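You operate a simulated robot arm through the tools that you are given. There is no shell and no other tool. Be economical: measure what you need, move in short steps, check, and stop when the job is done.

The job below is to be done with a simulated robot arm. You get a single attempt, and the scene is never put back.

Task
Load the small brass coil on the red reel and secure it.
Fine: brake on HOLD before you wind the hub to TIGHT; swing both reel arms over the coil.

It is judged by the outcome, as a careful person would: the job done as asked, and still so three seconds after it is handed in. It fails if anything else is knocked over, pushed out of place, dropped, spilled or broken.

Robot
A 7-joint arm with a two-finger parallel gripper, fixed in place. Base frame: the origin is at the foot of the arm, x ahead of it, y to its left, z up. Lengths are in mm, angles in rad, forces in N, time in s.
Its first joint turns from -2.897 to 2.897 rad. Payload 3.43 kg.
The tool frame sits at the grasp point between the pads (the TCP): z along the fingers, y along the line on which they close. The tips reach 34 mm beyond it. Largest opening 128 mm; finger width 24, thickness 12; the body of the gripper, 48 by 130 mm, starts 96 mm behind the TCP.
Orientation is told as [roll, pitch, yaw] about the base's x, y, z axes, in that order, counted from this pose: with the fingers straight down and closing along the base's y, the tool's x points along the base's -x, its y along +y and its z along -z.

Tools
- The arm moves only by the tool nudge_tool. Its argument "targets" is a list of rows, each a list of 3 entries, a list of its own where there are three numbers: the turn, a rotation vector about the tool's x, y, z in units of 180 degrees (1.0 is 180 degrees), then the shift along the tool's x, y, z in units of 500 mm (1.0 is 500 mm), then the closure, from 0 (fully open) to 1 (shut). In form: [[[rx, ry, rz], [tx, ty, tz], hand], ...]. A call has 1 to 12 rows; each row is the pose to reach, as a shift and turn from the pose commanded when the call began, along the tool's axes at that moment. A call with a number of a shift or a turn outside -1 to 1 is refused whole. A row lasts 0.2 s, in which the tool goes at most 50 mm and 0.15 rad; a call with a longer step from one row to the next is refused whole, and so is a gripper value outside its range. Where a pose cannot be reached the arm comes as near as it can. A force on the tool above 70 N (or 10 N above the force at the start of the call, whichever is more), or a blocked arm, ends the call early, and 0.2 s more pass. The fingers move at their own pace (about 153 mm/s each) and stop on an object; they squeeze with about 31 N. The grip force told is the motor's: it shows also when the fingers shut on nothing. Time passes only in rows, and 0.2 s behind the last, so rows that repeat a pose let the fingers close. The reply holds the time, the measured pose of the TCP, the force on the tool along the base axes, the opening and the grip force, in the units named above and with some noise, with the torque about the TCP (base axes, N m) and any sound that the robot's microphone picked up.
- Cameras (640 x 400 px; columns grow to the right, rows downward): "scene" is fixed at [50.6, -651.8, 1525]; the picture's right is [0.44, -0.90, 0.00], its down [-0.60, -0.30, -0.74] and it looks along [0.66, 0.33, -0.67] (base axes); focal length 252 px, centre (320, 200). "wrist" rides on the gripper at [76, -11, -160] in the tool frame; the picture's right is [0.15, 0.99, 0.00], its down [-0.88, 0.13, -0.46] and it looks along [-0.45, 0.07, 0.89] (tool axes); focal length 234 px, centre (320, 200). There is no depth. A picture from a camera that has moved, and an enlarged one, comes with that camera's place and axes in the base frame and with its lens.
- capture(camera): a new picture of that camera. It takes no simulated time.
- inspect(camera, box): a new picture of the part [left, top, right, bottom] of that camera's present view, enlarged. It takes no simulated time.
- close_job(): hands the job in; it is judged then, once.

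Go step by step. Nothing tells you positions but the pictures and the camera data: compare them with the known pose of the tool, close in by small moves and look again before you grip or let go. The budget is 120 turns and 64 pictures, counting those below and the enlarged ones. Unless the task says otherwise, let go and move clear before handing in, and close with one line.

The tools are called as name(argument=value, ...) on one line, values as JSON. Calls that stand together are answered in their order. nudge_tool: Moves the arm, as the interface text tells. Its arguments: {"type":"object","properties":{"targets":{"type":"array","items":{"type":"array"}}},"required":["targets"]} The other tools are called the same way: capture (camera) takes a picture; inspect (camera, box) takes an enlarged picture of a part of a camera's view; close_job () hands the job in.

At the start:

```text
time_s: 0.0
ee_pos: [594.4, -82.8, 1293.1]
orientation: [0.0, 0.001, 0.0]
force: [-0.8, -0.6, 0.2]
torque: [0.0, 0.02, -0.01]
width: 127.9
gripper_force: 0.0
```

scene: 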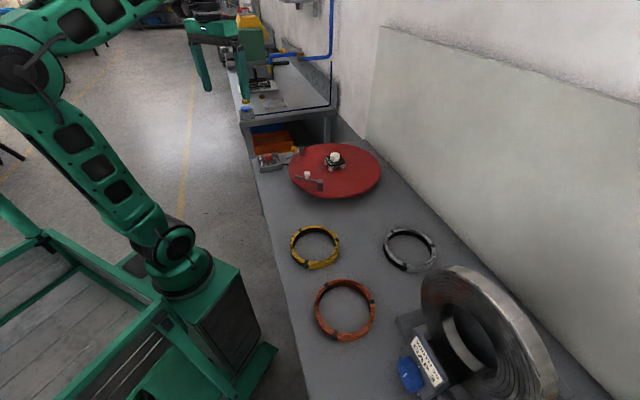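
wrist: 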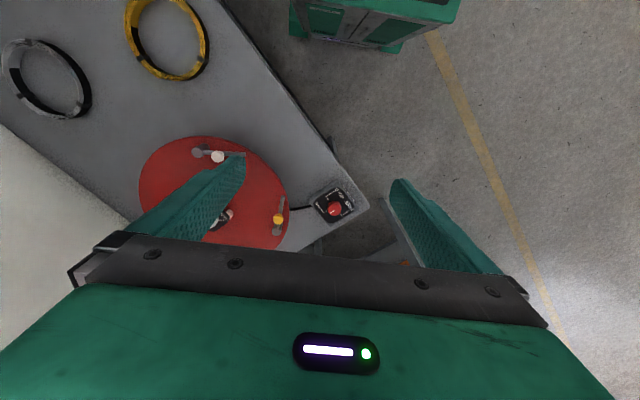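

I see a table with a red reel (hub, two reel arms, brake box) and three coils: yellow, silver, copper-orange, plus a big steel coil. I'll enlarge the relevant parts first.

inspect(camera="scene", box=[240, 120, 400, 220])

inspect(camera="scene", box=[270, 210, 460, 350])

inspect(camera="wrist", box=[120, 120, 380, 270])

```text
4.00 times, centred on (320, 170) of scene
camera zoom: at [50.6, -651.8, 1525.0], right [0.44, -0.9, 0.0], down [-0.6, -0.3, -0.74], along [0.66, 0.33, -0.67], focal length 1007 px, centre (320, 320)
```

zoom: 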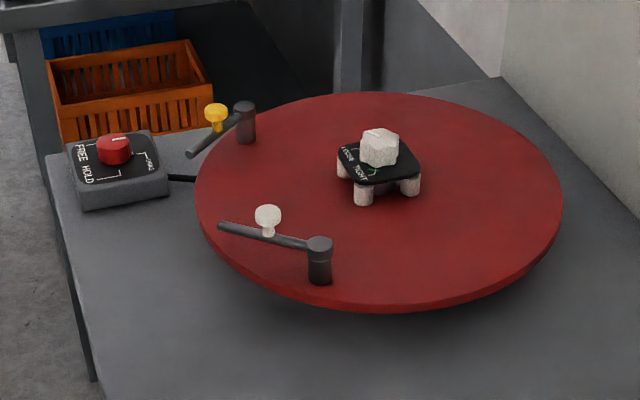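

```text
2.86 times, centred on (365, 280) of scene
camera zoom: at [50.6, -651.8, 1525.0], right [0.44, -0.9, 0.0], down [-0.6, -0.3, -0.74], along [0.66, 0.33, -0.67], focal length 720 px, centre (191, -29)
```

zoom: 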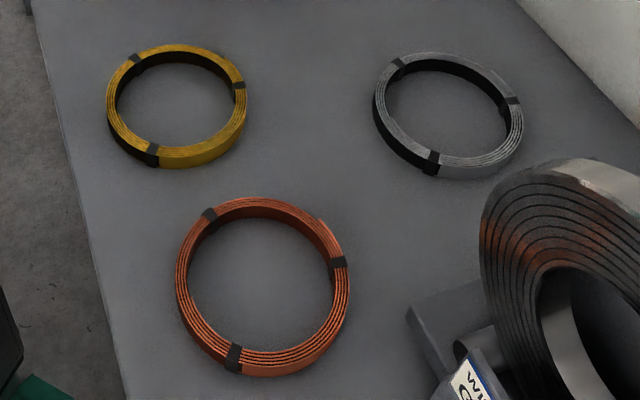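

```text
2.46 times, centred on (250, 195) of wrist
camera zoom: at [518.4, -94.8, 1452.6], right [-0.15, 0.99, 0.0], down [0.88, 0.13, 0.45], along [0.45, 0.07, -0.89], focal length 576 px, centre (492, 212)
```

zoom: 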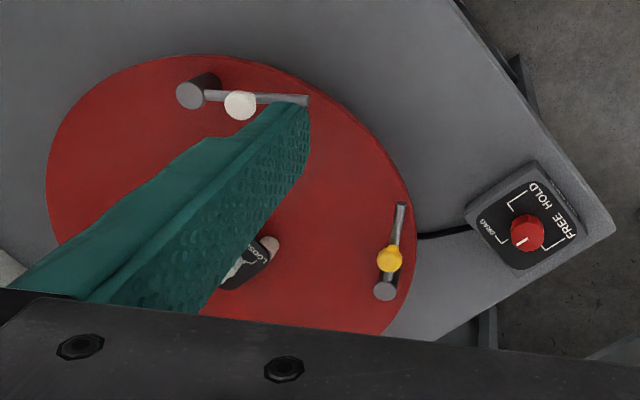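

The yellow coil is the brass one (about x 508, y -404). The brake knob is at about (846, 5, 882), with the table top near z 833 and the reel hub near (920, -290). I'll move above the brake box and look again.

nudge_tool(targets=[[[0, 0, 0], [-0.072, 0.025, 0.055], 0], [[0, 0, 0], [-0.144, 0.05, 0.11], 0], [[0, 0, 0], [-0.216, 0.075, 0.165], 0], [[0, 0, 0], [-0.288, 0.1, 0.22], 0], [[0, 0, 0], [-0.36, 0.125, 0.275], 0], [[0, 0, 0], [-0.432, 0.15, 0.33], 0], [[0, 0, 0], [-0.504, 0.176, 0.386], 0]])

capture(camera="wrist")

```text
time_s: 1.6
ee_pos: [831.4, 3.2, 1113.0]
orientation: [0.0, -0.013, -0.001]
force: [-1.0, 0.3, 0.4]
torque: [0.04, -0.05, 0.01]
width: 127.9
gripper_force: 0.0
```

```text
58 pictures are left
camera wrist: at [755.3, -7.8, 1271.8], right [-0.15, 0.99, 0.0], down [0.87, 0.13, 0.47], along [0.46, 0.07, -0.88], focal length 234 px, centre (320, 200)
```

wrist: 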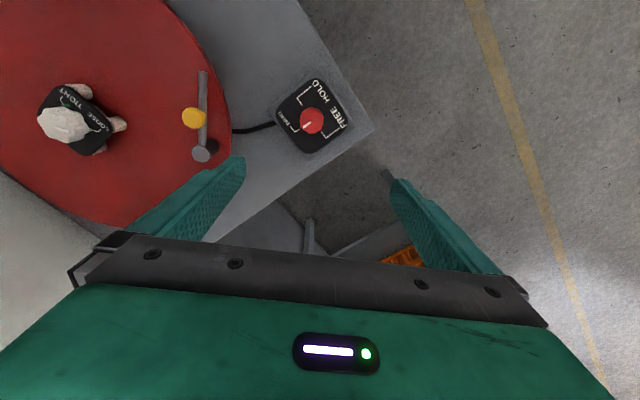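

inspect(camera="wrist", box=[260, 65, 380, 165])

inspect(camera="wrist", box=[10, 60, 150, 170])

```text
4.00 times, centred on (320, 115) of wrist
camera zoom: at [755.3, -7.8, 1271.8], right [-0.15, 0.99, 0.0], down [0.87, 0.13, 0.47], along [0.46, 0.07, -0.88], focal length 937 px, centre (320, 540)
```

zoom: 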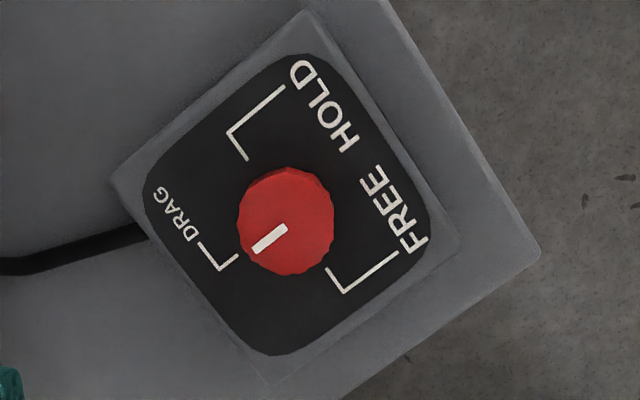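

```text
3.64 times, centred on (80, 115) of wrist
camera zoom: at [755.3, -7.8, 1271.8], right [-0.15, 0.99, 0.0], down [0.87, 0.13, 0.47], along [0.46, 0.07, -0.88], focal length 852 px, centre (1193, 509)
```

zoom: 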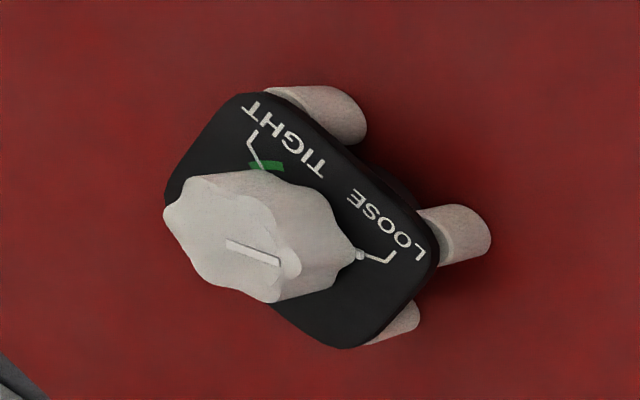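

The brake is on DRAG, and HOLD is about 92° clockwise seen from above. I'll go to a spot above the knob, pre-turned 45° anticlockwise, with the fingers partly closed.

nudge_tool(targets=[[[0, 0, -0.042], [0.01, -0.005, 0.02], 0.4], [[0, 0, -0.084], [0.02, -0.01, 0.05], 0.4], [[0, 0, -0.125], [0.03, -0.016, 0.08], 0.4], [[0, 0, -0.167], [0.04, -0.022, 0.11], 0.4], [[0, 0, -0.209], [0.052, -0.032, 0.14], 0.4], [[0, 0, -0.25], [0.052, -0.032, 0.16], 0.4], [[0, 0, -0.25], [0.052, -0.032, 0.16], 0.4]])

capture(camera="wrist")

```text
time_s: 3.2
ee_pos: [807.8, -11.5, 1029.6]
orientation: [-0.008, -0.009, 0.788]
force: [-0.2, -0.2, 0.0]
torque: [-0.01, 0.01, -0.01]
width: 76.9
gripper_force: 0.1
```

```text
55 pictures are left
camera wrist: at [760.7, -72.7, 1188.5], right [-0.8, 0.6, -0.01], down [0.52, 0.72, 0.46], along [0.28, 0.37, -0.89], focal length 234 px, centre (320, 200)
```

wrist: 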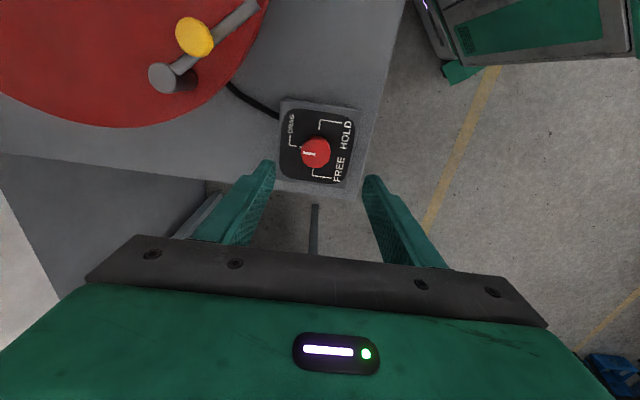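

The knob is near (819.5, -8.5). I'll centre over it, go down 80 mm and check.

nudge_tool(targets=[[[0, 0, 0], [-0.021, -0.0124, 0.08], 0.4], [[0, 0, 0], [-0.021, -0.0124, 0.16], 0.4], [[0, 0, 0], [-0.021, -0.0124, 0.16], 0.4]])

capture(camera="wrist")

```text
time_s: 4.0
ee_pos: [822.8, -9.9, 945.7]
orientation: [-0.007, -0.009, 0.785]
force: [0.3, -1.3, -0.3]
torque: [-0.03, 0.01, 0.0]
width: 76.7
gripper_force: 0.1
```

```text
54 pictures are left
camera wrist: at [775.4, -72.6, 1106.1], right [-0.8, 0.6, -0.01], down [0.53, 0.71, 0.46], along [0.28, 0.37, -0.89], focal length 234 px, centre (320, 200)
```

wrist: 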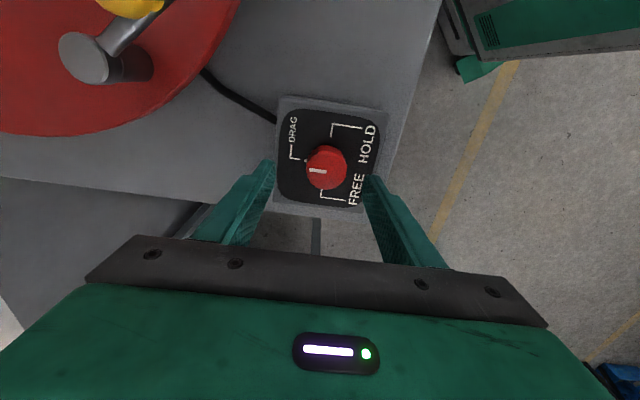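

The knob sits about 7 mm towards tool +y. I'll correct that and go down 40 mm.

nudge_tool(targets=[[[0, 0, 0], [0, 0.014, 0.0], 0.4], [[0, 0, 0], [0, 0.014, 0.04], 0.4], [[0, 0, 0], [0, 0.014, 0.08], 0.4], [[0, 0, 0], [0, 0.014, 0.08], 0.4]])

inspect(camera="wrist", box=[220, 100, 420, 250])

```text
time_s: 4.8
ee_pos: [806.5, -4.7, 931.9]
orientation: [-0.025, -0.029, 0.786]
force: [2.1, 0.1, -0.3]
torque: [-0.03, 0.08, -0.02]
width: 76.8
gripper_force: 0.1
stopped in row 3: the force on the tool passed its limit at 102 N (the readings are from after the stop); the commanded pose is now the measured one
```

```text
2.67 times, centred on (320, 175) of wrist
camera zoom: at [755.0, -66.7, 1090.6], right [-0.8, 0.6, -0.03], down [0.51, 0.71, 0.48], along [0.31, 0.37, -0.88], focal length 624 px, centre (320, 267)
```

zoom: 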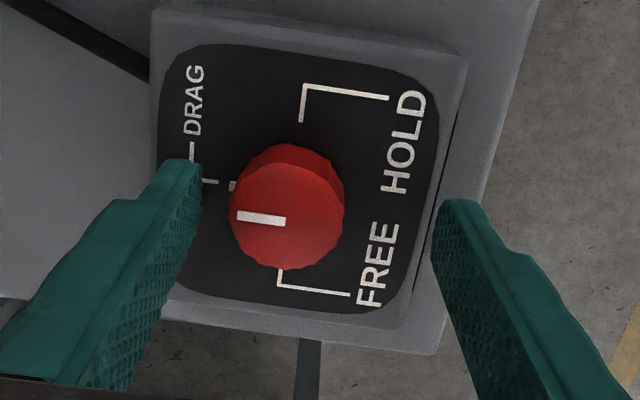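

The tips touched the box top sooner than expected, so the box top is at about z 890 and the knob top at about 905. I'll check that the box hasn't moved.

inspect(camera="scene", box=[240, 120, 400, 220])

```text
4.00 times, centred on (320, 170) of scene
camera zoom: at [50.6, -651.8, 1525.0], right [0.44, -0.9, 0.0], down [-0.6, -0.3, -0.74], along [0.66, 0.33, -0.67], focal length 1007 px, centre (320, 320)
```

zoom: 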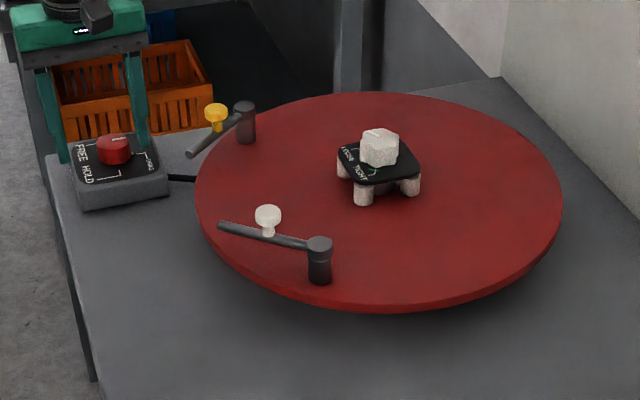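

The box hasn't moved. I'll level the tool and re-centre it slightly higher.

nudge_tool(targets=[[[-0.008, 0.0092, 0], [0, 0, -0.03], 0.4], [[-0.008, 0.0092, 0], [-0.0052, -0.0216, -0.02], 0.4], [[-0.008, 0.0092, 0], [-0.0052, -0.0216, -0.01], 0.4], [[-0.008, 0.0092, 0], [-0.0052, -0.0216, -0.01], 0.4]])

inspect(camera="wrist", box=[220, 100, 420, 250])

```text
time_s: 5.8
ee_pos: [815.7, -10.6, 936.2]
orientation: [0.0, 0.002, 0.784]
force: [0.0, 0.9, -0.5]
torque: [0.0, -0.02, -0.01]
width: 76.5
gripper_force: 0.2
```

```text
2.67 times, centred on (320, 175) of wrist
camera zoom: at [770.3, -72.4, 1097.3], right [-0.8, 0.6, 0.0], down [0.53, 0.71, 0.45], along [0.27, 0.37, -0.89], focal length 624 px, centre (320, 267)
```

zoom: 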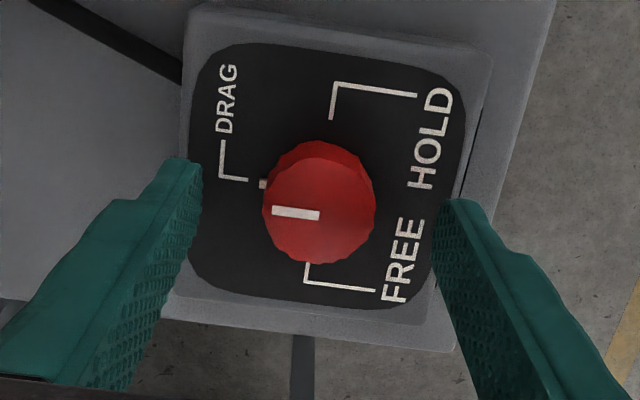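

It's centred. I'll lower 6 mm and grip the knob.

nudge_tool(targets=[[[0, 0, 0], [-0.005, 0, 0.012], 0.4], [[0, 0, 0], [-0.005, 0, 0.012], 0.6], [[0, 0, 0], [-0.005, 0, 0.012], 1], [[0, 0, 0], [-0.005, 0, 0.012], 1]])

inspect(camera="wrist", box=[220, 100, 420, 250])

```text
time_s: 6.8
ee_pos: [817.0, -9.1, 932.5]
orientation: [-0.001, 0.001, 0.783]
force: [8.7, -5.3, -0.1]
torque: [0.2, -0.25, 0.06]
width: 35.6
gripper_force: 45.5
```

```text
2.67 times, centred on (320, 175) of wrist
camera zoom: at [772.2, -70.7, 1092.5], right [-0.8, 0.6, 0.0], down [0.53, 0.71, 0.46], along [0.27, 0.36, -0.89], focal length 624 px, centre (320, 267)
```

zoom: 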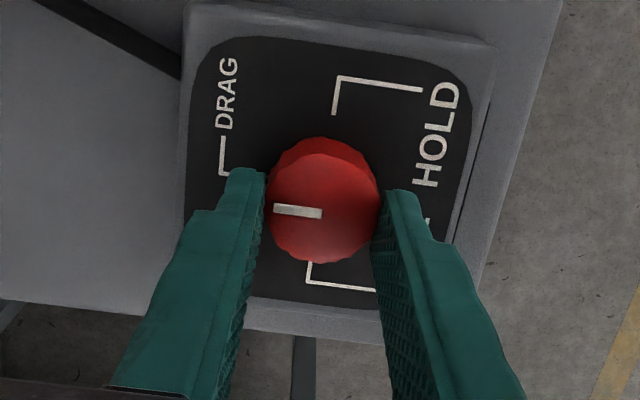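

The knob is held. I'll turn it 92° clockwise to HOLD.

nudge_tool(targets=[[[0, 0, 0.0465], [0, 0, 0], 1], [[0, 0, 0.093], [0, 0, 0], 1], [[0, 0, 0.1395], [0, 0, 0], 1], [[0, 0, 0.186], [0, 0, 0], 1], [[0, 0, 0.2325], [0, 0, 0], 1], [[0, 0, 0.279], [0, 0, 0], 1], [[0, 0, 0.3255], [0, 0, 0], 1], [[0, 0, 0.372], [0, 0, 0], 1], [[0, 0, 0.4185], [0, 0, 0], 1], [[0, 0, 0.465], [0, 0, 0], 1], [[0, 0, 0.511], [0, 0, 0], 1], [[0, 0, 0.511], [0, 0, 0], 1]])

inspect(camera="wrist", box=[220, 100, 420, 250])

```text
time_s: 9.4
ee_pos: [815.7, -12.1, 929.9]
orientation: [-0.008, 0.002, -0.828]
force: [-26.2, -41.7, 6.0]
torque: [-0.58, 0.85, 0.5]
width: 35.8
gripper_force: 45.0
```

```text
2.67 times, centred on (320, 175) of wrist
camera zoom: at [757.3, 36.5, 1091.1], right [0.63, 0.78, -0.01], down [0.69, -0.56, 0.45], along [0.35, -0.29, -0.89], focal length 624 px, centre (320, 267)
```

zoom: 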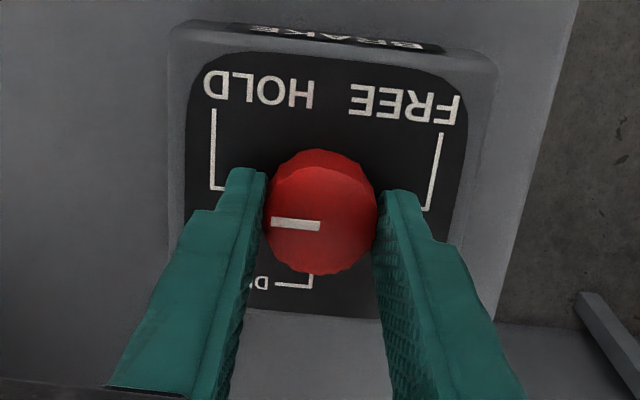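

The pointer is at HOLD. I'll release, rise, and check.

nudge_tool(targets=[[[0, 0, 0], [0, 0, 0], 0.4], [[0, 0, 0], [0, 0, 0], 0.4], [[0, 0, 0], [0, 0, -0.06], 0.4], [[0, 0, 0], [0, 0, -0.12], 0.4], [[0, 0, 0], [0, 0, -0.2], 0.4], [[0, 0, 0], [0, 0, -0.28], 0.4], [[0, 0, 0], [0, 0, -0.28], 0.4]])

capture(camera="wrist")

inspect(camera="wrist", box=[260, 80, 380, 180])

```text
time_s: 11.0
ee_pos: [817.1, -7.1, 1072.5]
orientation: [-0.001, 0.0, -0.821]
force: [-0.4, 0.1, 0.3]
torque: [-0.03, 0.02, 0.05]
width: 77.0
gripper_force: 0.0
```

```text
48 pictures are left
camera wrist: at [757.9, 40.7, 1232.4], right [0.62, 0.78, 0.0], down [0.7, -0.55, 0.46], along [0.36, -0.29, -0.89], focal length 234 px, centre (320, 200)
```

wrist: 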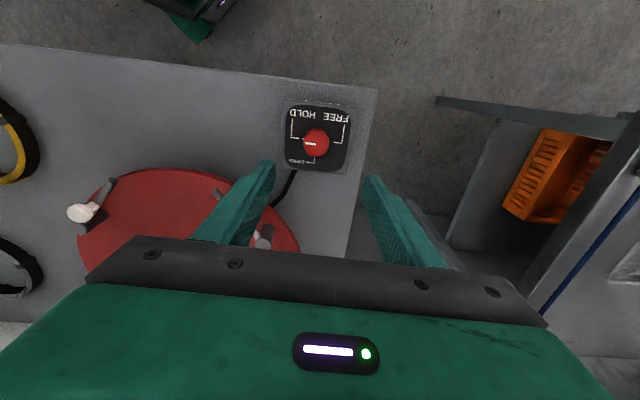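

```text
4.00 times, centred on (320, 130) of wrist
camera zoom: at [757.9, 40.7, 1232.4], right [0.62, 0.78, 0.0], down [0.7, -0.55, 0.46], along [0.36, -0.29, -0.89], focal length 937 px, centre (320, 480)
```

zoom: 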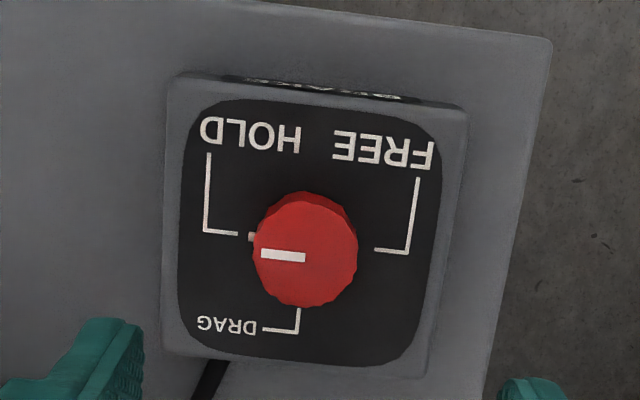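

The brake is on HOLD. The hub knob triangulates to about (856, -316, 970). Next I'll move over the brass coil to measure it.

nudge_tool(targets=[[[0, 0, -0.0261], [-0.0183, -0.0928, 0], 0.4], [[0, 0, -0.0522], [-0.0366, -0.1856, 0], 0.4], [[0, 0, -0.0783], [-0.0549, -0.2784, 0], 0.4], [[0, 0, -0.1045], [-0.0732, -0.3712, 0], 0.4], [[0, 0, -0.1306], [-0.0915, -0.464, 0], 0.4], [[0, 0, -0.1567], [-0.1098, -0.5568, 0], 0.4], [[0, 0, -0.1829], [-0.1281, -0.6496, 0], 0.4], [[0, 0, -0.209], [-0.1464, -0.7424, 0], 0.4], [[0, 0, -0.2351], [-0.1647, -0.8352, 0], 0.4], [[0, 0, -0.2613], [-0.183, -0.928, 0], 0.4], [[0, 0, -0.2613], [-0.183, -0.928, 0], 0.4]])

capture(camera="wrist")

```text
time_s: 13.4
ee_pos: [536.2, -393.5, 1071.2]
orientation: [0.0, 0.0, 0.002]
force: [-0.6, 0.2, 0.2]
torque: [-0.01, -0.02, 0.01]
width: 76.8
gripper_force: 0.1
```

```text
46 pictures are left
camera wrist: at [461.3, -404.3, 1231.4], right [-0.15, 0.99, 0.0], down [0.88, 0.13, 0.46], along [0.45, 0.07, -0.89], focal length 234 px, centre (320, 200)
```

wrist: 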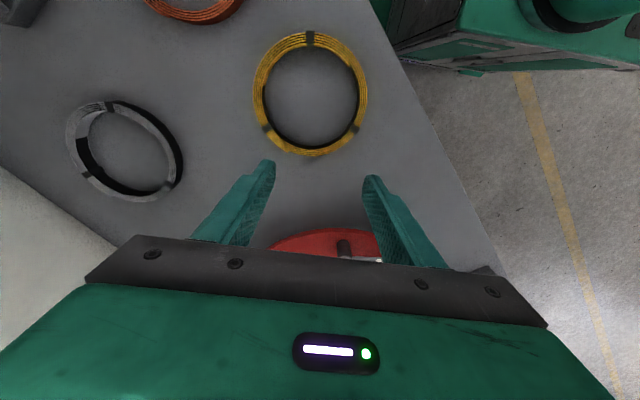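

inspect(camera="wrist", box=[240, 20, 384, 170])

```text
2.67 times, centred on (312, 95) of wrist
camera zoom: at [461.3, -404.3, 1231.4], right [-0.15, 0.99, 0.0], down [0.88, 0.13, 0.46], along [0.45, 0.07, -0.89], focal length 624 px, centre (341, 480)
```

zoom: 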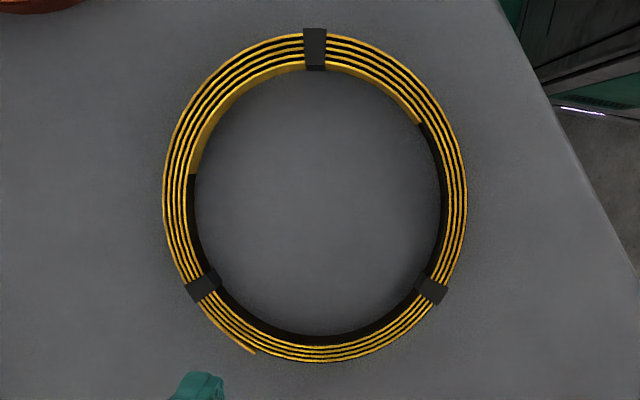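

The coil is about 158 mm outside and 131 mm inside, with a wall of about 13 mm, centred near (480, -414). I plan to grip it from inside by opening the fingers, which is symmetric and won't tilt it. I'll centre over it and go lower.

nudge_tool(targets=[[[0, 0, 0], [0.037, -0.014, 0.06], 0.3], [[0, 0, 0], [0.075, -0.027, 0.12], 0.3], [[0, 0, 0], [0.112, -0.04, 0.182], 0.3], [[0, 0, 0], [0.112, -0.04, 0.182], 0.3], [[0, 0, 0], [0.112, -0.04, 0.182], 0.3]])

capture(camera="wrist")

inspect(camera="scene", box=[260, 190, 380, 290])

```text
time_s: 14.6
ee_pos: [482.8, -410.8, 979.1]
orientation: [0.0, 0.001, 0.0]
force: [0.1, 1.2, -0.8]
torque: [0.02, -0.01, 0.02]
width: 89.5
gripper_force: 0.0
```

```text
44 pictures are left
camera wrist: at [408.1, -421.5, 1139.6], right [-0.15, 0.99, 0.0], down [0.88, 0.13, 0.46], along [0.45, 0.07, -0.89], focal length 234 px, centre (320, 200)
```

wrist: 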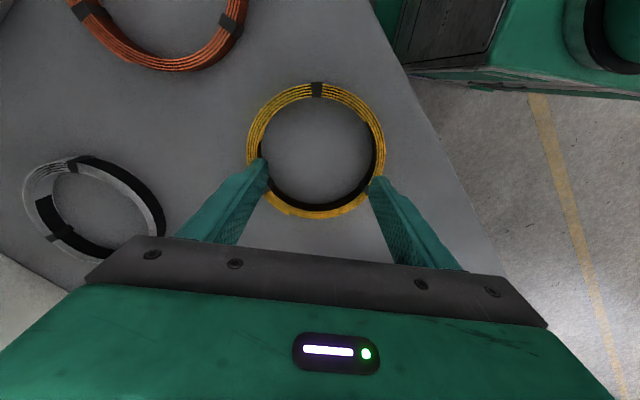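

```text
4.00 times, centred on (320, 240) of scene
camera zoom: at [50.6, -651.8, 1525.0], right [0.44, -0.9, 0.0], down [-0.6, -0.3, -0.74], along [0.66, 0.33, -0.67], focal length 1007 px, centre (320, 40)
```

zoom: 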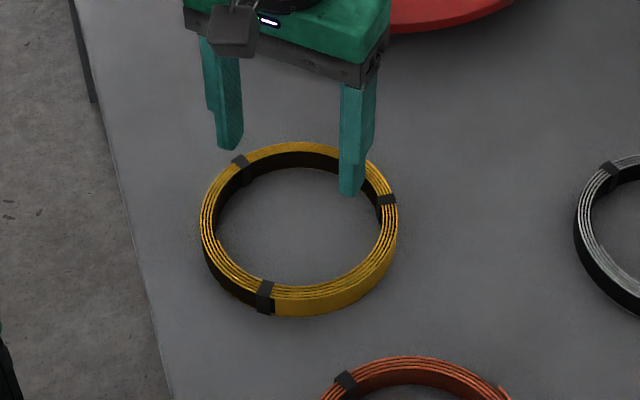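

Triangulation puts the coil top at z≈865, the table at about 840 and the coil centre at (480.4, -414). I'll fine-centre and bring the tips just above the coil.

nudge_tool(targets=[[[0, 0, 0], [0.0048, -0.0064, 0.07], 0.3], [[0, 0, 0], [0.0048, -0.0064, 0.14], 0.3], [[0, 0, 0], [0.0048, -0.0064, 0.14], 0.3], [[0, 0, 0], [0.0048, -0.0064, 0.14], 0.3]])

capture(camera="wrist")

inspect(camera="scene", box=[260, 190, 380, 290])

```text
time_s: 15.6
ee_pos: [482.4, -412.6, 909.2]
orientation: [-0.001, 0.0, 0.001]
force: [0.8, 0.5, -0.3]
torque: [0.0, -0.02, -0.01]
width: 89.6
gripper_force: 0.1
```

```text
42 pictures are left
camera wrist: at [406.0, -423.9, 1069.4], right [-0.15, 0.99, 0.0], down [0.88, 0.13, 0.46], along [0.45, 0.07, -0.89], focal length 234 px, centre (320, 200)
```

wrist: 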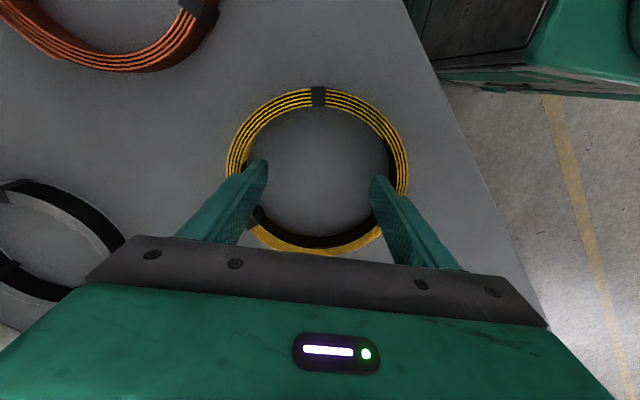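

```text
4.00 times, centred on (320, 240) of scene
camera zoom: at [50.6, -651.8, 1525.0], right [0.44, -0.9, 0.0], down [-0.6, -0.3, -0.74], along [0.66, 0.33, -0.67], focal length 1007 px, centre (320, 40)
```

zoom: 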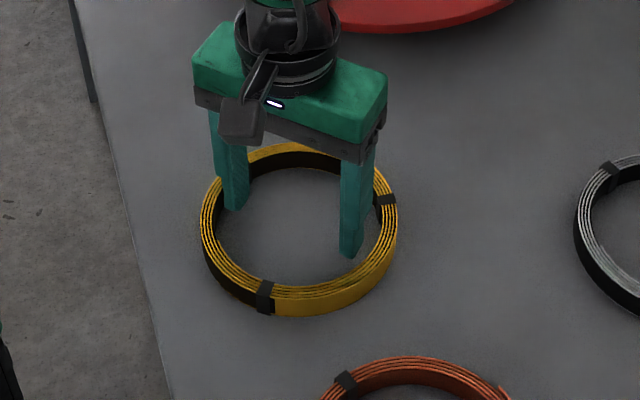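

It's centred to within about 2 mm, so I'll lower the tips inside the coil slowly.

nudge_tool(targets=[[[0, 0, 0], [0.002, -0.003, 0.02], 0.3], [[0, 0, 0], [0.002, -0.003, 0.04], 0.3], [[0, 0, 0], [0.002, -0.003, 0.052], 0.3], [[0, 0, 0], [0.002, -0.003, 0.06], 0.3], [[0, 0, 0], [0.002, -0.003, 0.06], 0.3]])

capture(camera="wrist")

inspect(camera="scene", box=[260, 190, 380, 290])

```text
time_s: 16.3
ee_pos: [471.8, -416.7, 898.9]
orientation: [-0.006, -0.019, 0.0]
force: [0.8, -0.2, 0.2]
torque: [-0.02, 0.12, 0.01]
width: 89.8
gripper_force: 0.0
stopped in row 3: the force on the tool passed its limit at 90 N (the readings are from after the stop); the commanded pose is now the measured one
```

```text
40 pictures are left
camera wrist: at [393.2, -427.2, 1057.8], right [-0.15, 0.99, -0.01], down [0.87, 0.13, 0.47], along [0.47, 0.06, -0.88], focal length 234 px, centre (320, 200)
```

wrist: 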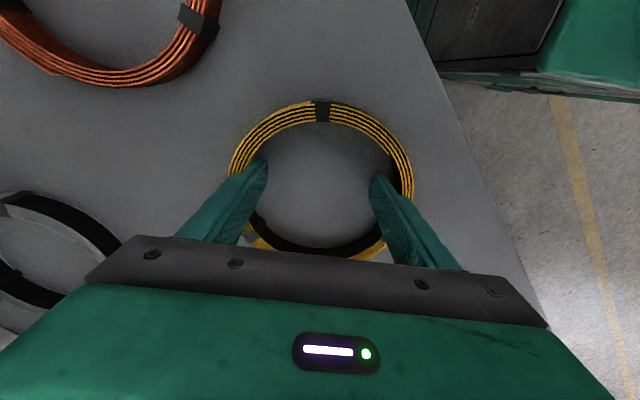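

```text
4.00 times, centred on (320, 240) of scene
camera zoom: at [50.6, -651.8, 1525.0], right [0.44, -0.9, 0.0], down [-0.6, -0.3, -0.74], along [0.66, 0.33, -0.67], focal length 1007 px, centre (320, 40)
```

zoom: 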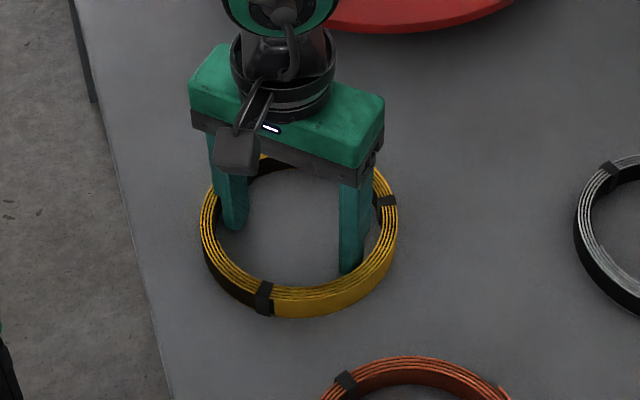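

The tips touched the table (about z 855), while the coil hasn't moved and its top is near 880. The tips are already inside it, so I'll level, re-centre and open the fingers to expand inside the coil.

nudge_tool(targets=[[[-0.0019, 0.006, 0], [-0.014, 0.004, -0.004], 0.3], [[-0.0019, 0.006, 0], [-0.014, 0.004, 0.004], 0.3], [[-0.0019, 0.006, 0], [-0.014, 0.004, 0.006], 0.25], [[-0.0019, 0.006, 0], [-0.014, 0.004, 0.006], 0.2], [[-0.0019, 0.006, 0], [-0.014, 0.004, 0.006], 0.2]])

capture(camera="wrist")

```text
time_s: 17.5
ee_pos: [480.4, -414.3, 896.3]
orientation: [-0.001, -0.001, 0.0]
force: [0.5, -0.6, -0.2]
torque: [0.02, 0.03, -0.02]
width: 102.3
gripper_force: 0.1
```

```text
38 pictures are left
camera wrist: at [403.8, -425.9, 1056.2], right [-0.15, 0.99, 0.0], down [0.88, 0.13, 0.46], along [0.45, 0.07, -0.89], focal length 234 px, centre (320, 200)
```

wrist: 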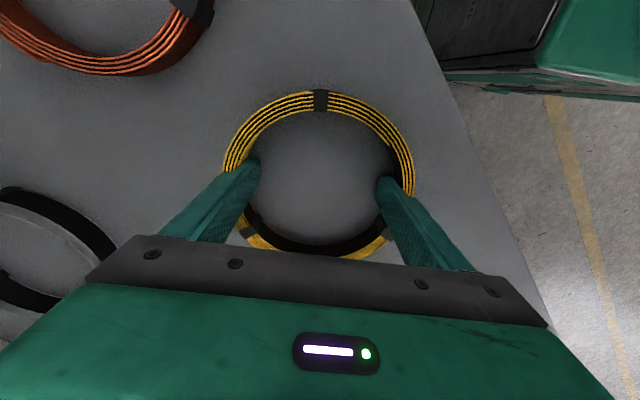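

No contact yet at 102 mm, so I'll open fully until the fingers press the inner wall, then check.

nudge_tool(targets=[[[0, 0, 0], [0, 0, 0], 0.15], [[0, 0, 0], [0, 0, 0], 0.1], [[0, 0, 0], [0, 0, 0], 0]])

inspect(camera="scene", box=[260, 190, 380, 290])

```text
time_s: 18.3
ee_pos: [478.8, -414.9, 897.0]
orientation: [-0.001, 0.001, 0.0]
force: [1.4, 0.8, -0.7]
torque: [-0.03, -0.03, -0.02]
width: 104.8
gripper_force: 0.1
```

```text
4.00 times, centred on (320, 240) of scene
camera zoom: at [50.6, -651.8, 1525.0], right [0.44, -0.9, 0.0], down [-0.6, -0.3, -0.74], along [0.66, 0.33, -0.67], focal length 1007 px, centre (320, 40)
```

zoom: 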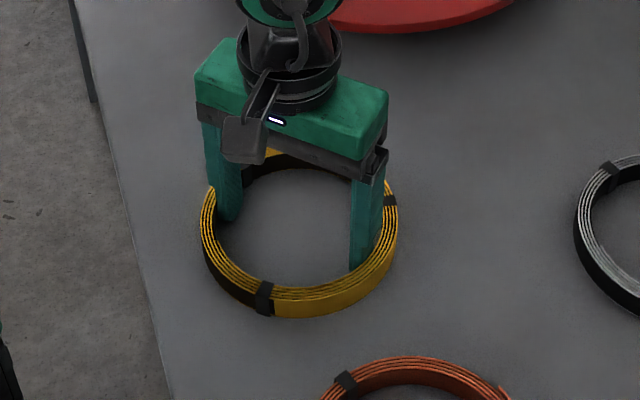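

The fingers stopped at 104.8 mm against the inner wall. I'll lift a little as a test.

nudge_tool(targets=[[[0, 0, 0], [0, 0, -0.01], 0], [[0, 0, 0], [0, 0, -0.03], 0], [[0, 0, 0], [0, 0, -0.06], 0], [[0, 0, 0], [0, 0, -0.06], 0]])

inspect(camera="scene", box=[260, 190, 380, 290])

```text
time_s: 19.3
ee_pos: [479.8, -415.1, 925.3]
orientation: [-0.002, 0.0, 0.0]
force: [0.5, -1.1, -3.8]
torque: [0.01, 0.0, 0.01]
width: 105.0
gripper_force: 0.0
```

```text
4.00 times, centred on (320, 240) of scene
camera zoom: at [50.6, -651.8, 1525.0], right [0.44, -0.9, 0.0], down [-0.6, -0.3, -0.74], along [0.66, 0.33, -0.67], focal length 1007 px, centre (320, 40)
```

zoom: 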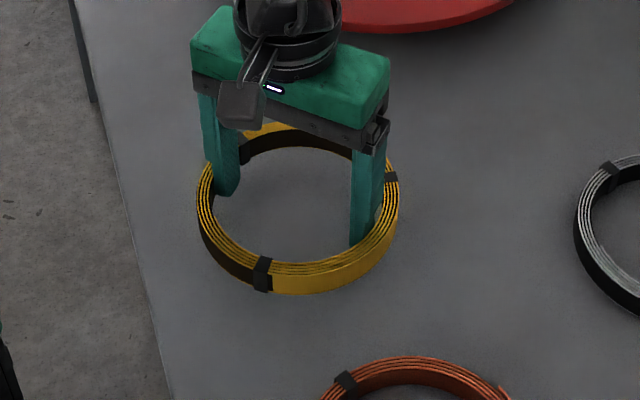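

The coil is held level (about 3.8 N). I'll raise it and carry it over the reel hub (about 855, -316), turned 45° so the fingers fall between the hub posts.

nudge_tool(targets=[[[0, 0, 0], [0, 0, -0.08], 0], [[0, 0, 0], [0, 0, -0.16], 0], [[0, 0, 0], [0, 0, -0.24], 0], [[0, 0, 0.0], [-0.04, 0.01, -0.31], 0], [[0, 0, 0.031], [-0.13, 0.034, -0.31], 0], [[0, 0, 0.062], [-0.22, 0.058, -0.31], 0], [[0, 0, 0.094], [-0.31, 0.082, -0.31], 0], [[0, 0, 0.125], [-0.4, 0.106, -0.31], 0], [[0, 0, 0.156], [-0.49, 0.13, -0.31], 0], [[0, 0, 0.187], [-0.58, 0.154, -0.31], 0], [[0, 0, 0.219], [-0.66, 0.176, -0.31], 0], [[0, 0, 0.25], [-0.72, 0.19, -0.31], 0]])

nudge_tool(targets=[[[0, 0, 0], [-0.01, -0.01, 0], 0], [[0, 0, 0], [-0.01, -0.01, 0], 0]])

capture(camera="wrist")

capture(camera="scene")

```text
time_s: 21.9
ee_pos: [841.1, -316.8, 1083.4]
orientation: [0.0, 0.0, -0.785]
force: [-0.3, -0.3, -3.5]
torque: [0.03, 0.01, 0.01]
width: 105.0
gripper_force: 0.0
```

```text
time_s: 22.5
ee_pos: [839.9, -325.5, 1082.1]
orientation: [0.001, 0.002, -0.786]
force: [-0.2, 0.6, -3.8]
torque: [0.02, 0.0, 0.01]
width: 105.1
gripper_force: 0.1
```

```text
35 pictures are left
camera wrist: at [778.7, -279.4, 1241.6], right [0.6, 0.8, 0.0], down [0.72, -0.53, 0.46], along [0.37, -0.27, -0.89], focal length 234 px, centre (320, 200)
```

wrist: 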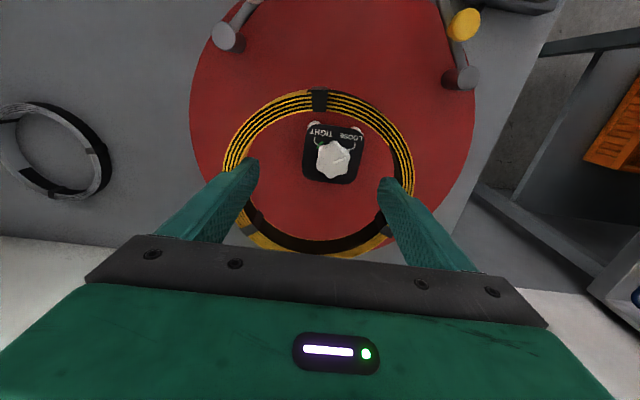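

```text
34 pictures are left
```

scene: 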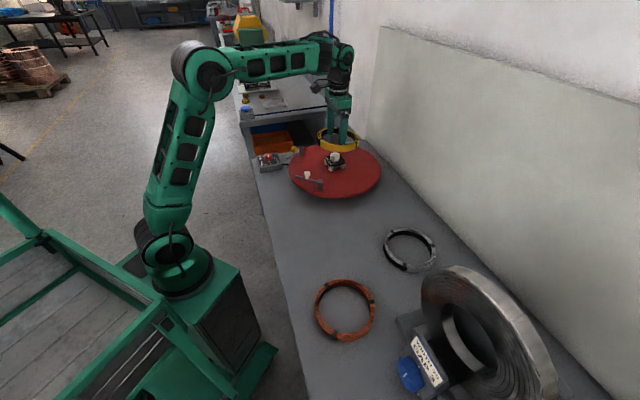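

The hub shows clearly inside the coil. I'll centre on it (about 857, -317) and go down to just above the knob.

nudge_tool(targets=[[[0, 0, 0], [-0.012, 0.036, 0], 0], [[0, 0, 0], [-0.012, 0.036, 0.04], 0], [[0, 0, 0], [-0.012, 0.036, 0.08], 0], [[0, 0, 0], [-0.012, 0.036, 0.08], 0]])

capture(camera="wrist")

inspect(camera="scene", box=[240, 90, 400, 220])

```text
time_s: 23.5
ee_pos: [853.5, -319.0, 1041.8]
orientation: [-0.002, 0.002, -0.785]
force: [0.9, 0.2, -4.4]
torque: [0.03, 0.03, 0.03]
width: 105.0
gripper_force: 0.0
```

```text
33 pictures are left
camera wrist: at [793.4, -272.0, 1202.4], right [0.6, 0.8, 0.0], down [0.72, -0.53, 0.45], along [0.37, -0.27, -0.89], focal length 234 px, centre (320, 200)
```

wrist: 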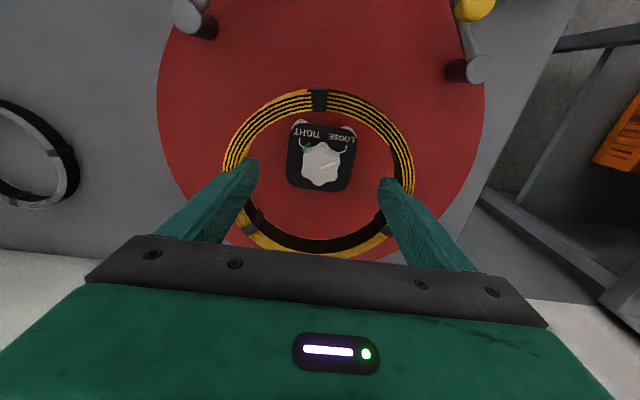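

```text
3.08 times, centred on (320, 155) of scene
camera zoom: at [50.6, -651.8, 1525.0], right [0.44, -0.9, 0.0], down [-0.6, -0.3, -0.74], along [0.66, 0.33, -0.67], focal length 775 px, centre (320, 338)
```

zoom: 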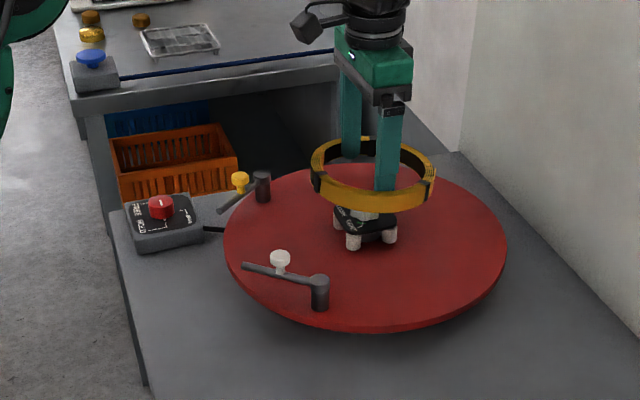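

The hub is centred within about 2 mm. I'll descend 50 mm and check.

nudge_tool(targets=[[[0, 0, 0], [0, 0, 0.03], 0], [[0, 0, 0], [0, 0, 0.06], 0], [[0, 0, 0], [0, 0, 0.085], 0], [[0, 0, 0], [0, 0, 0.104], 0], [[0, 0, 0], [0, 0, 0.104], 0]])

capture(camera="wrist")

inspect(camera="scene", box=[280, 110, 400, 210])

```text
time_s: 24.7
ee_pos: [854.8, -318.9, 988.6]
orientation: [0.0, 0.002, -0.786]
force: [-0.6, -0.5, -3.7]
torque: [0.02, 0.02, 0.0]
width: 105.7
gripper_force: 0.1
```

```text
31 pictures are left
camera wrist: at [793.4, -272.0, 1149.1], right [0.6, 0.8, 0.0], down [0.72, -0.53, 0.45], along [0.36, -0.27, -0.89], focal length 234 px, centre (320, 200)
```

wrist: 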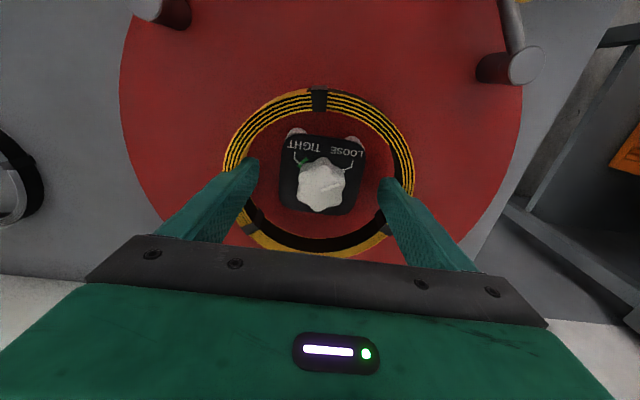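

```text
4.00 times, centred on (340, 160) of scene
camera zoom: at [50.6, -651.8, 1525.0], right [0.44, -0.9, 0.0], down [-0.6, -0.3, -0.74], along [0.66, 0.33, -0.67], focal length 1007 px, centre (240, 360)
```

zoom: 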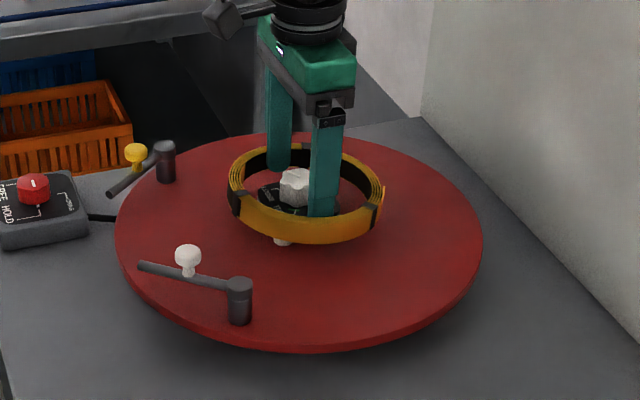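

The coil is about 15 mm above the disc and well centred. I'll continue in small steps.

nudge_tool(targets=[[[0, 0, 0], [0, 0, 0.01], 0], [[0, 0, 0], [0, 0, 0.018], 0], [[0, 0, 0], [0, 0, 0.026], 0], [[0, 0, 0], [0, 0, 0.026], 0]])

inspect(camera="scene", box=[280, 110, 400, 210])

```text
time_s: 25.7
ee_pos: [854.8, -319.3, 974.7]
orientation: [-0.001, -0.001, -0.786]
force: [0.0, 0.3, -4.5]
torque: [0.07, 0.03, 0.03]
width: 105.7
gripper_force: 0.0
```

```text
4.00 times, centred on (340, 160) of scene
camera zoom: at [50.6, -651.8, 1525.0], right [0.44, -0.9, 0.0], down [-0.6, -0.3, -0.74], along [0.66, 0.33, -0.67], focal length 1007 px, centre (240, 360)
```

zoom: 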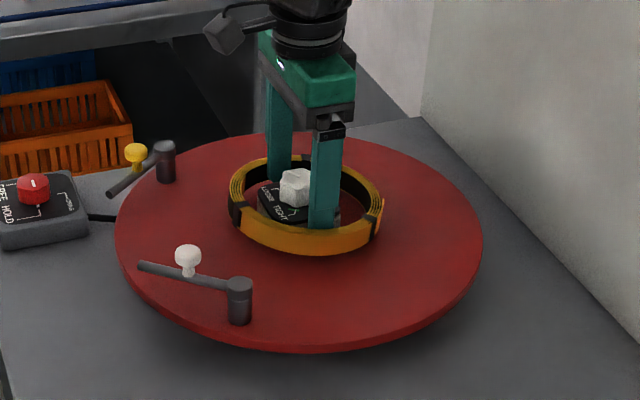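

nudge_tool(targets=[[[0, 0, 0], [0, 0, 0.006], 0], [[0, 0, 0], [0, 0, 0.012], 0], [[0, 0, 0], [0, 0, 0.012], 0]])

```text
time_s: 26.5
ee_pos: [855.3, -318.5, 968.1]
orientation: [0.0, -0.002, -0.786]
force: [1.0, -0.2, -4.2]
torque: [-0.04, -0.02, -0.01]
width: 105.3
gripper_force: 0.1
```

Still hanging freely, so I'll lower it a little more.

nudge_tool(targets=[[[0, 0, 0], [0, 0, 0.004], 0], [[0, 0, 0], [0, 0, 0.008], 0], [[0, 0, 0], [0, 0, 0.008], 0]])

inspect(camera="scene", box=[300, 130, 380, 200])

```text
time_s: 27.3
ee_pos: [855.1, -318.3, 964.4]
orientation: [0.0, 0.003, -0.784]
force: [0.0, 0.1, -3.7]
torque: [0.0, -0.05, 0.02]
width: 105.7
gripper_force: 0.1
```

```text
5.71 times, centred on (340, 165) of scene
camera zoom: at [50.6, -651.8, 1525.0], right [0.44, -0.9, 0.0], down [-0.6, -0.3, -0.74], along [0.66, 0.33, -0.67], focal length 1439 px, centre (206, 400)
```

zoom: 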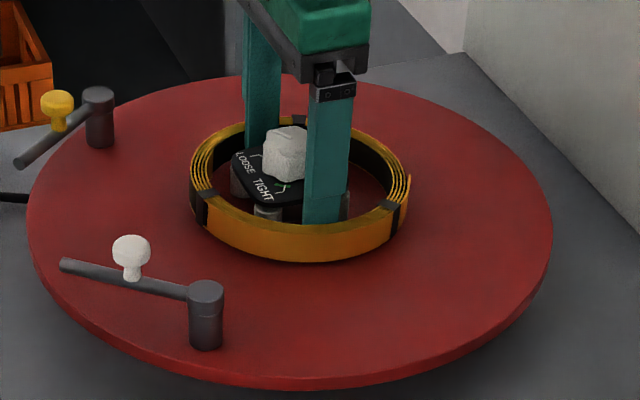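

nudge_tool(targets=[[[0, 0, 0], [0, 0, 0.004], 0], [[0, 0, 0], [0, 0, 0.008], 0], [[0, 0, 0], [0, 0, 0.012], 0], [[0, 0, 0], [0, 0, 0.012], 0]])

```text
time_s: 28.3
ee_pos: [856.4, -318.1, 961.2]
orientation: [-0.001, 0.001, -0.783]
force: [1.9, 0.3, 7.2]
torque: [0.62, -0.55, -0.04]
width: 105.7
gripper_force: 0.0
```

The coil is seated on the disc (the force went to +7 N). I'll relax the fingers inward and check before rising.

nudge_tool(targets=[[[0, 0, 0], [0, 0, 0], 0.2], [[0, 0, 0], [0, 0, 0], 0.25], [[0, 0, 0], [0, 0, -0.004], 0.25]])

capture(camera="wrist")

```text
time_s: 29.1
ee_pos: [855.9, -319.4, 961.9]
orientation: [0.0, 0.0, -0.785]
force: [0.0, -0.1, -0.3]
torque: [0.01, 0.01, -0.03]
width: 96.0
gripper_force: 0.0
```

```text
27 pictures are left
camera wrist: at [794.5, -273.0, 1122.4], right [0.6, 0.8, 0.0], down [0.72, -0.53, 0.46], along [0.37, -0.27, -0.89], focal length 234 px, centre (320, 200)
```

wrist: 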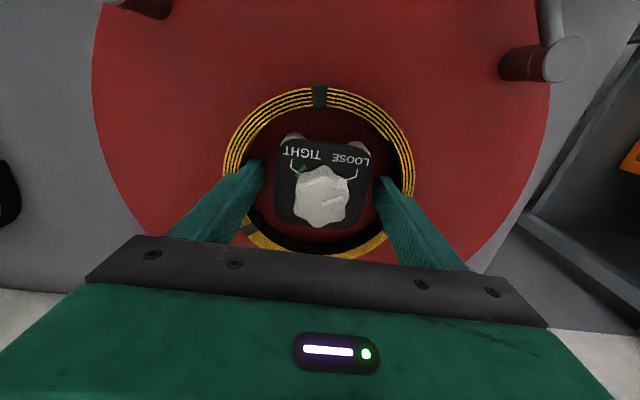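

Released cleanly. I'll rise straight up and look at the coil and hub.

nudge_tool(targets=[[[0, 0, 0], [0, 0, -0.03], 0.25], [[0, 0, 0], [0, 0, -0.08], 0.25], [[0, 0, 0], [0, 0, -0.14], 0.4], [[0, 0, 0], [0, 0, -0.2], 0.5], [[0, 0, 0], [0, 0, -0.2], 0.5]])

inspect(camera="wrist", box=[200, 60, 440, 210])

```text
time_s: 30.3
ee_pos: [855.6, -319.9, 1063.3]
orientation: [0.0, -0.002, -0.783]
force: [-0.5, -1.3, -0.8]
torque: [0.0, 0.01, -0.02]
width: 64.2
gripper_force: 0.0
```

```text
2.67 times, centred on (320, 135) of wrist
camera zoom: at [794.8, -273.3, 1223.9], right [0.6, 0.8, 0.0], down [0.72, -0.53, 0.46], along [0.37, -0.27, -0.89], focal length 624 px, centre (320, 373)
```

zoom: 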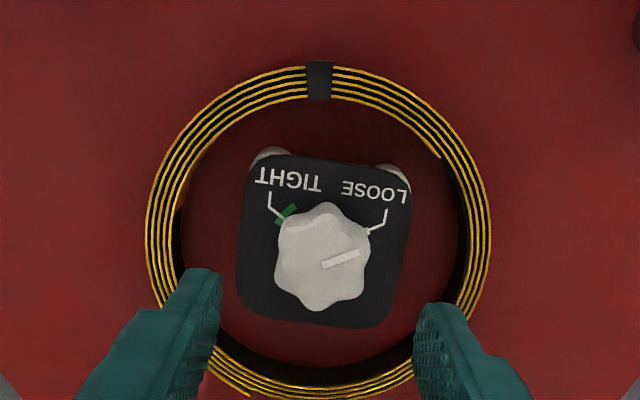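

The coil is centred on the hub, and the hub knob points to LOOSE, so TIGHT is about 125° anticlockwise. I'll pre-turn clockwise and lower around the knob.

nudge_tool(targets=[[[0, 0, 0.045], [0, 0, 0.03], 0.5], [[0, 0, 0.09], [0, 0.002, 0.07], 0.5], [[0, 0, 0.097], [0, 0.002, 0.11], 0.5], [[0, 0, 0.097], [0, 0.002, 0.14], 0.5], [[0, 0, 0.097], [0, 0.002, 0.14], 0.5]])

inspect(camera="wrist", box=[200, 90, 440, 240])

inspect(camera="scene", box=[300, 130, 380, 200])

```text
time_s: 31.5
ee_pos: [855.5, -318.0, 990.6]
orientation: [0.002, 0.0, -1.09]
force: [0.6, -1.2, 0.1]
torque: [0.02, -0.03, 0.0]
width: 64.4
gripper_force: 0.1
```

```text
2.67 times, centred on (320, 165) of wrist
camera zoom: at [812.0, -255.7, 1151.6], right [0.81, 0.59, 0.0], down [0.52, -0.72, 0.46], along [0.27, -0.37, -0.89], focal length 624 px, centre (320, 293)
```

zoom: 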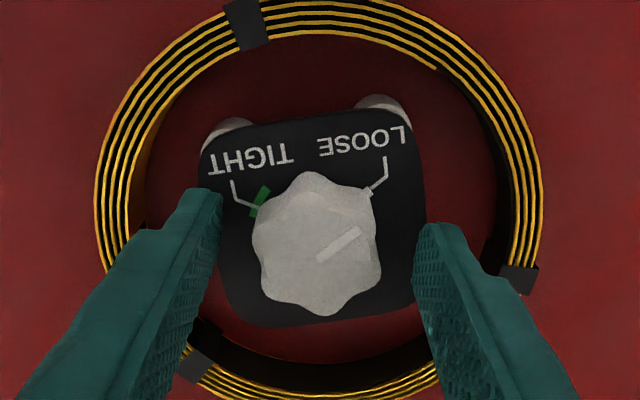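

```text
5.71 times, centred on (340, 165) of scene
camera zoom: at [50.6, -651.8, 1525.0], right [0.44, -0.9, 0.0], down [-0.6, -0.3, -0.74], along [0.66, 0.33, -0.67], focal length 1439 px, centre (206, 400)
```

zoom: 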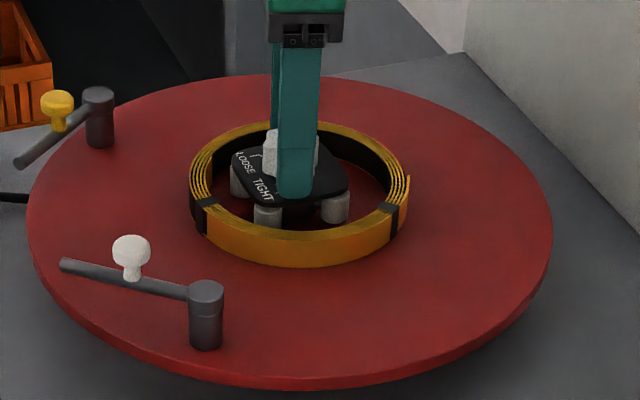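

The fingers straddle the knob. I'll grip it and begin turning anticlockwise.

nudge_tool(targets=[[[0, 0, 0], [0, 0, 0], 0.7], [[0, 0, 0], [0, 0, 0], 1], [[0, 0, 0], [0, 0, 0], 1], [[0, 0, -0.046], [0, 0, 0], 1], [[0, 0, -0.092], [0, 0, 0], 1], [[0, 0, -0.138], [0, 0, 0], 1], [[0, 0, -0.184], [0, 0, 0], 1], [[0, 0, -0.23], [0, 0, 0], 1], [[0, 0, -0.276], [0, 0, 0], 1], [[0, 0, -0.322], [0, 0, 0], 1], [[0, 0, -0.368], [0, 0, 0], 1], [[0, 0, -0.414], [0, 0, 0], 1]])

inspect(camera="wrist", box=[200, 90, 440, 240])

```text
time_s: 34.1
ee_pos: [855.7, -317.9, 992.7]
orientation: [-0.002, 0.0, 0.213]
force: [-1.4, -4.3, -2.4]
torque: [-0.11, 0.1, -0.83]
width: 37.1
gripper_force: 45.0
```

```text
2.67 times, centred on (320, 165) of wrist
camera zoom: at [784.9, -344.9, 1152.6], right [-0.35, 0.94, 0.0], down [0.83, 0.31, 0.46], along [0.43, 0.16, -0.89], focal length 624 px, centre (320, 293)
```

zoom: 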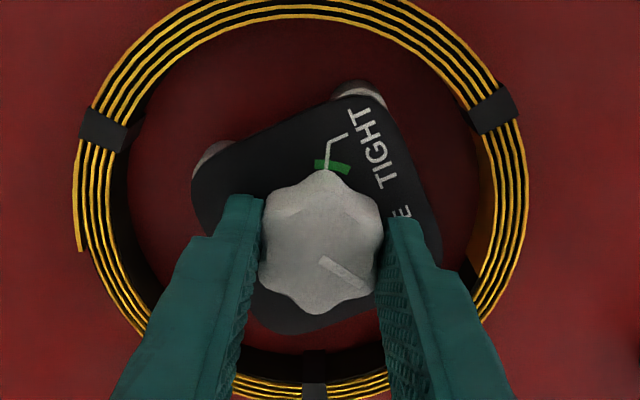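

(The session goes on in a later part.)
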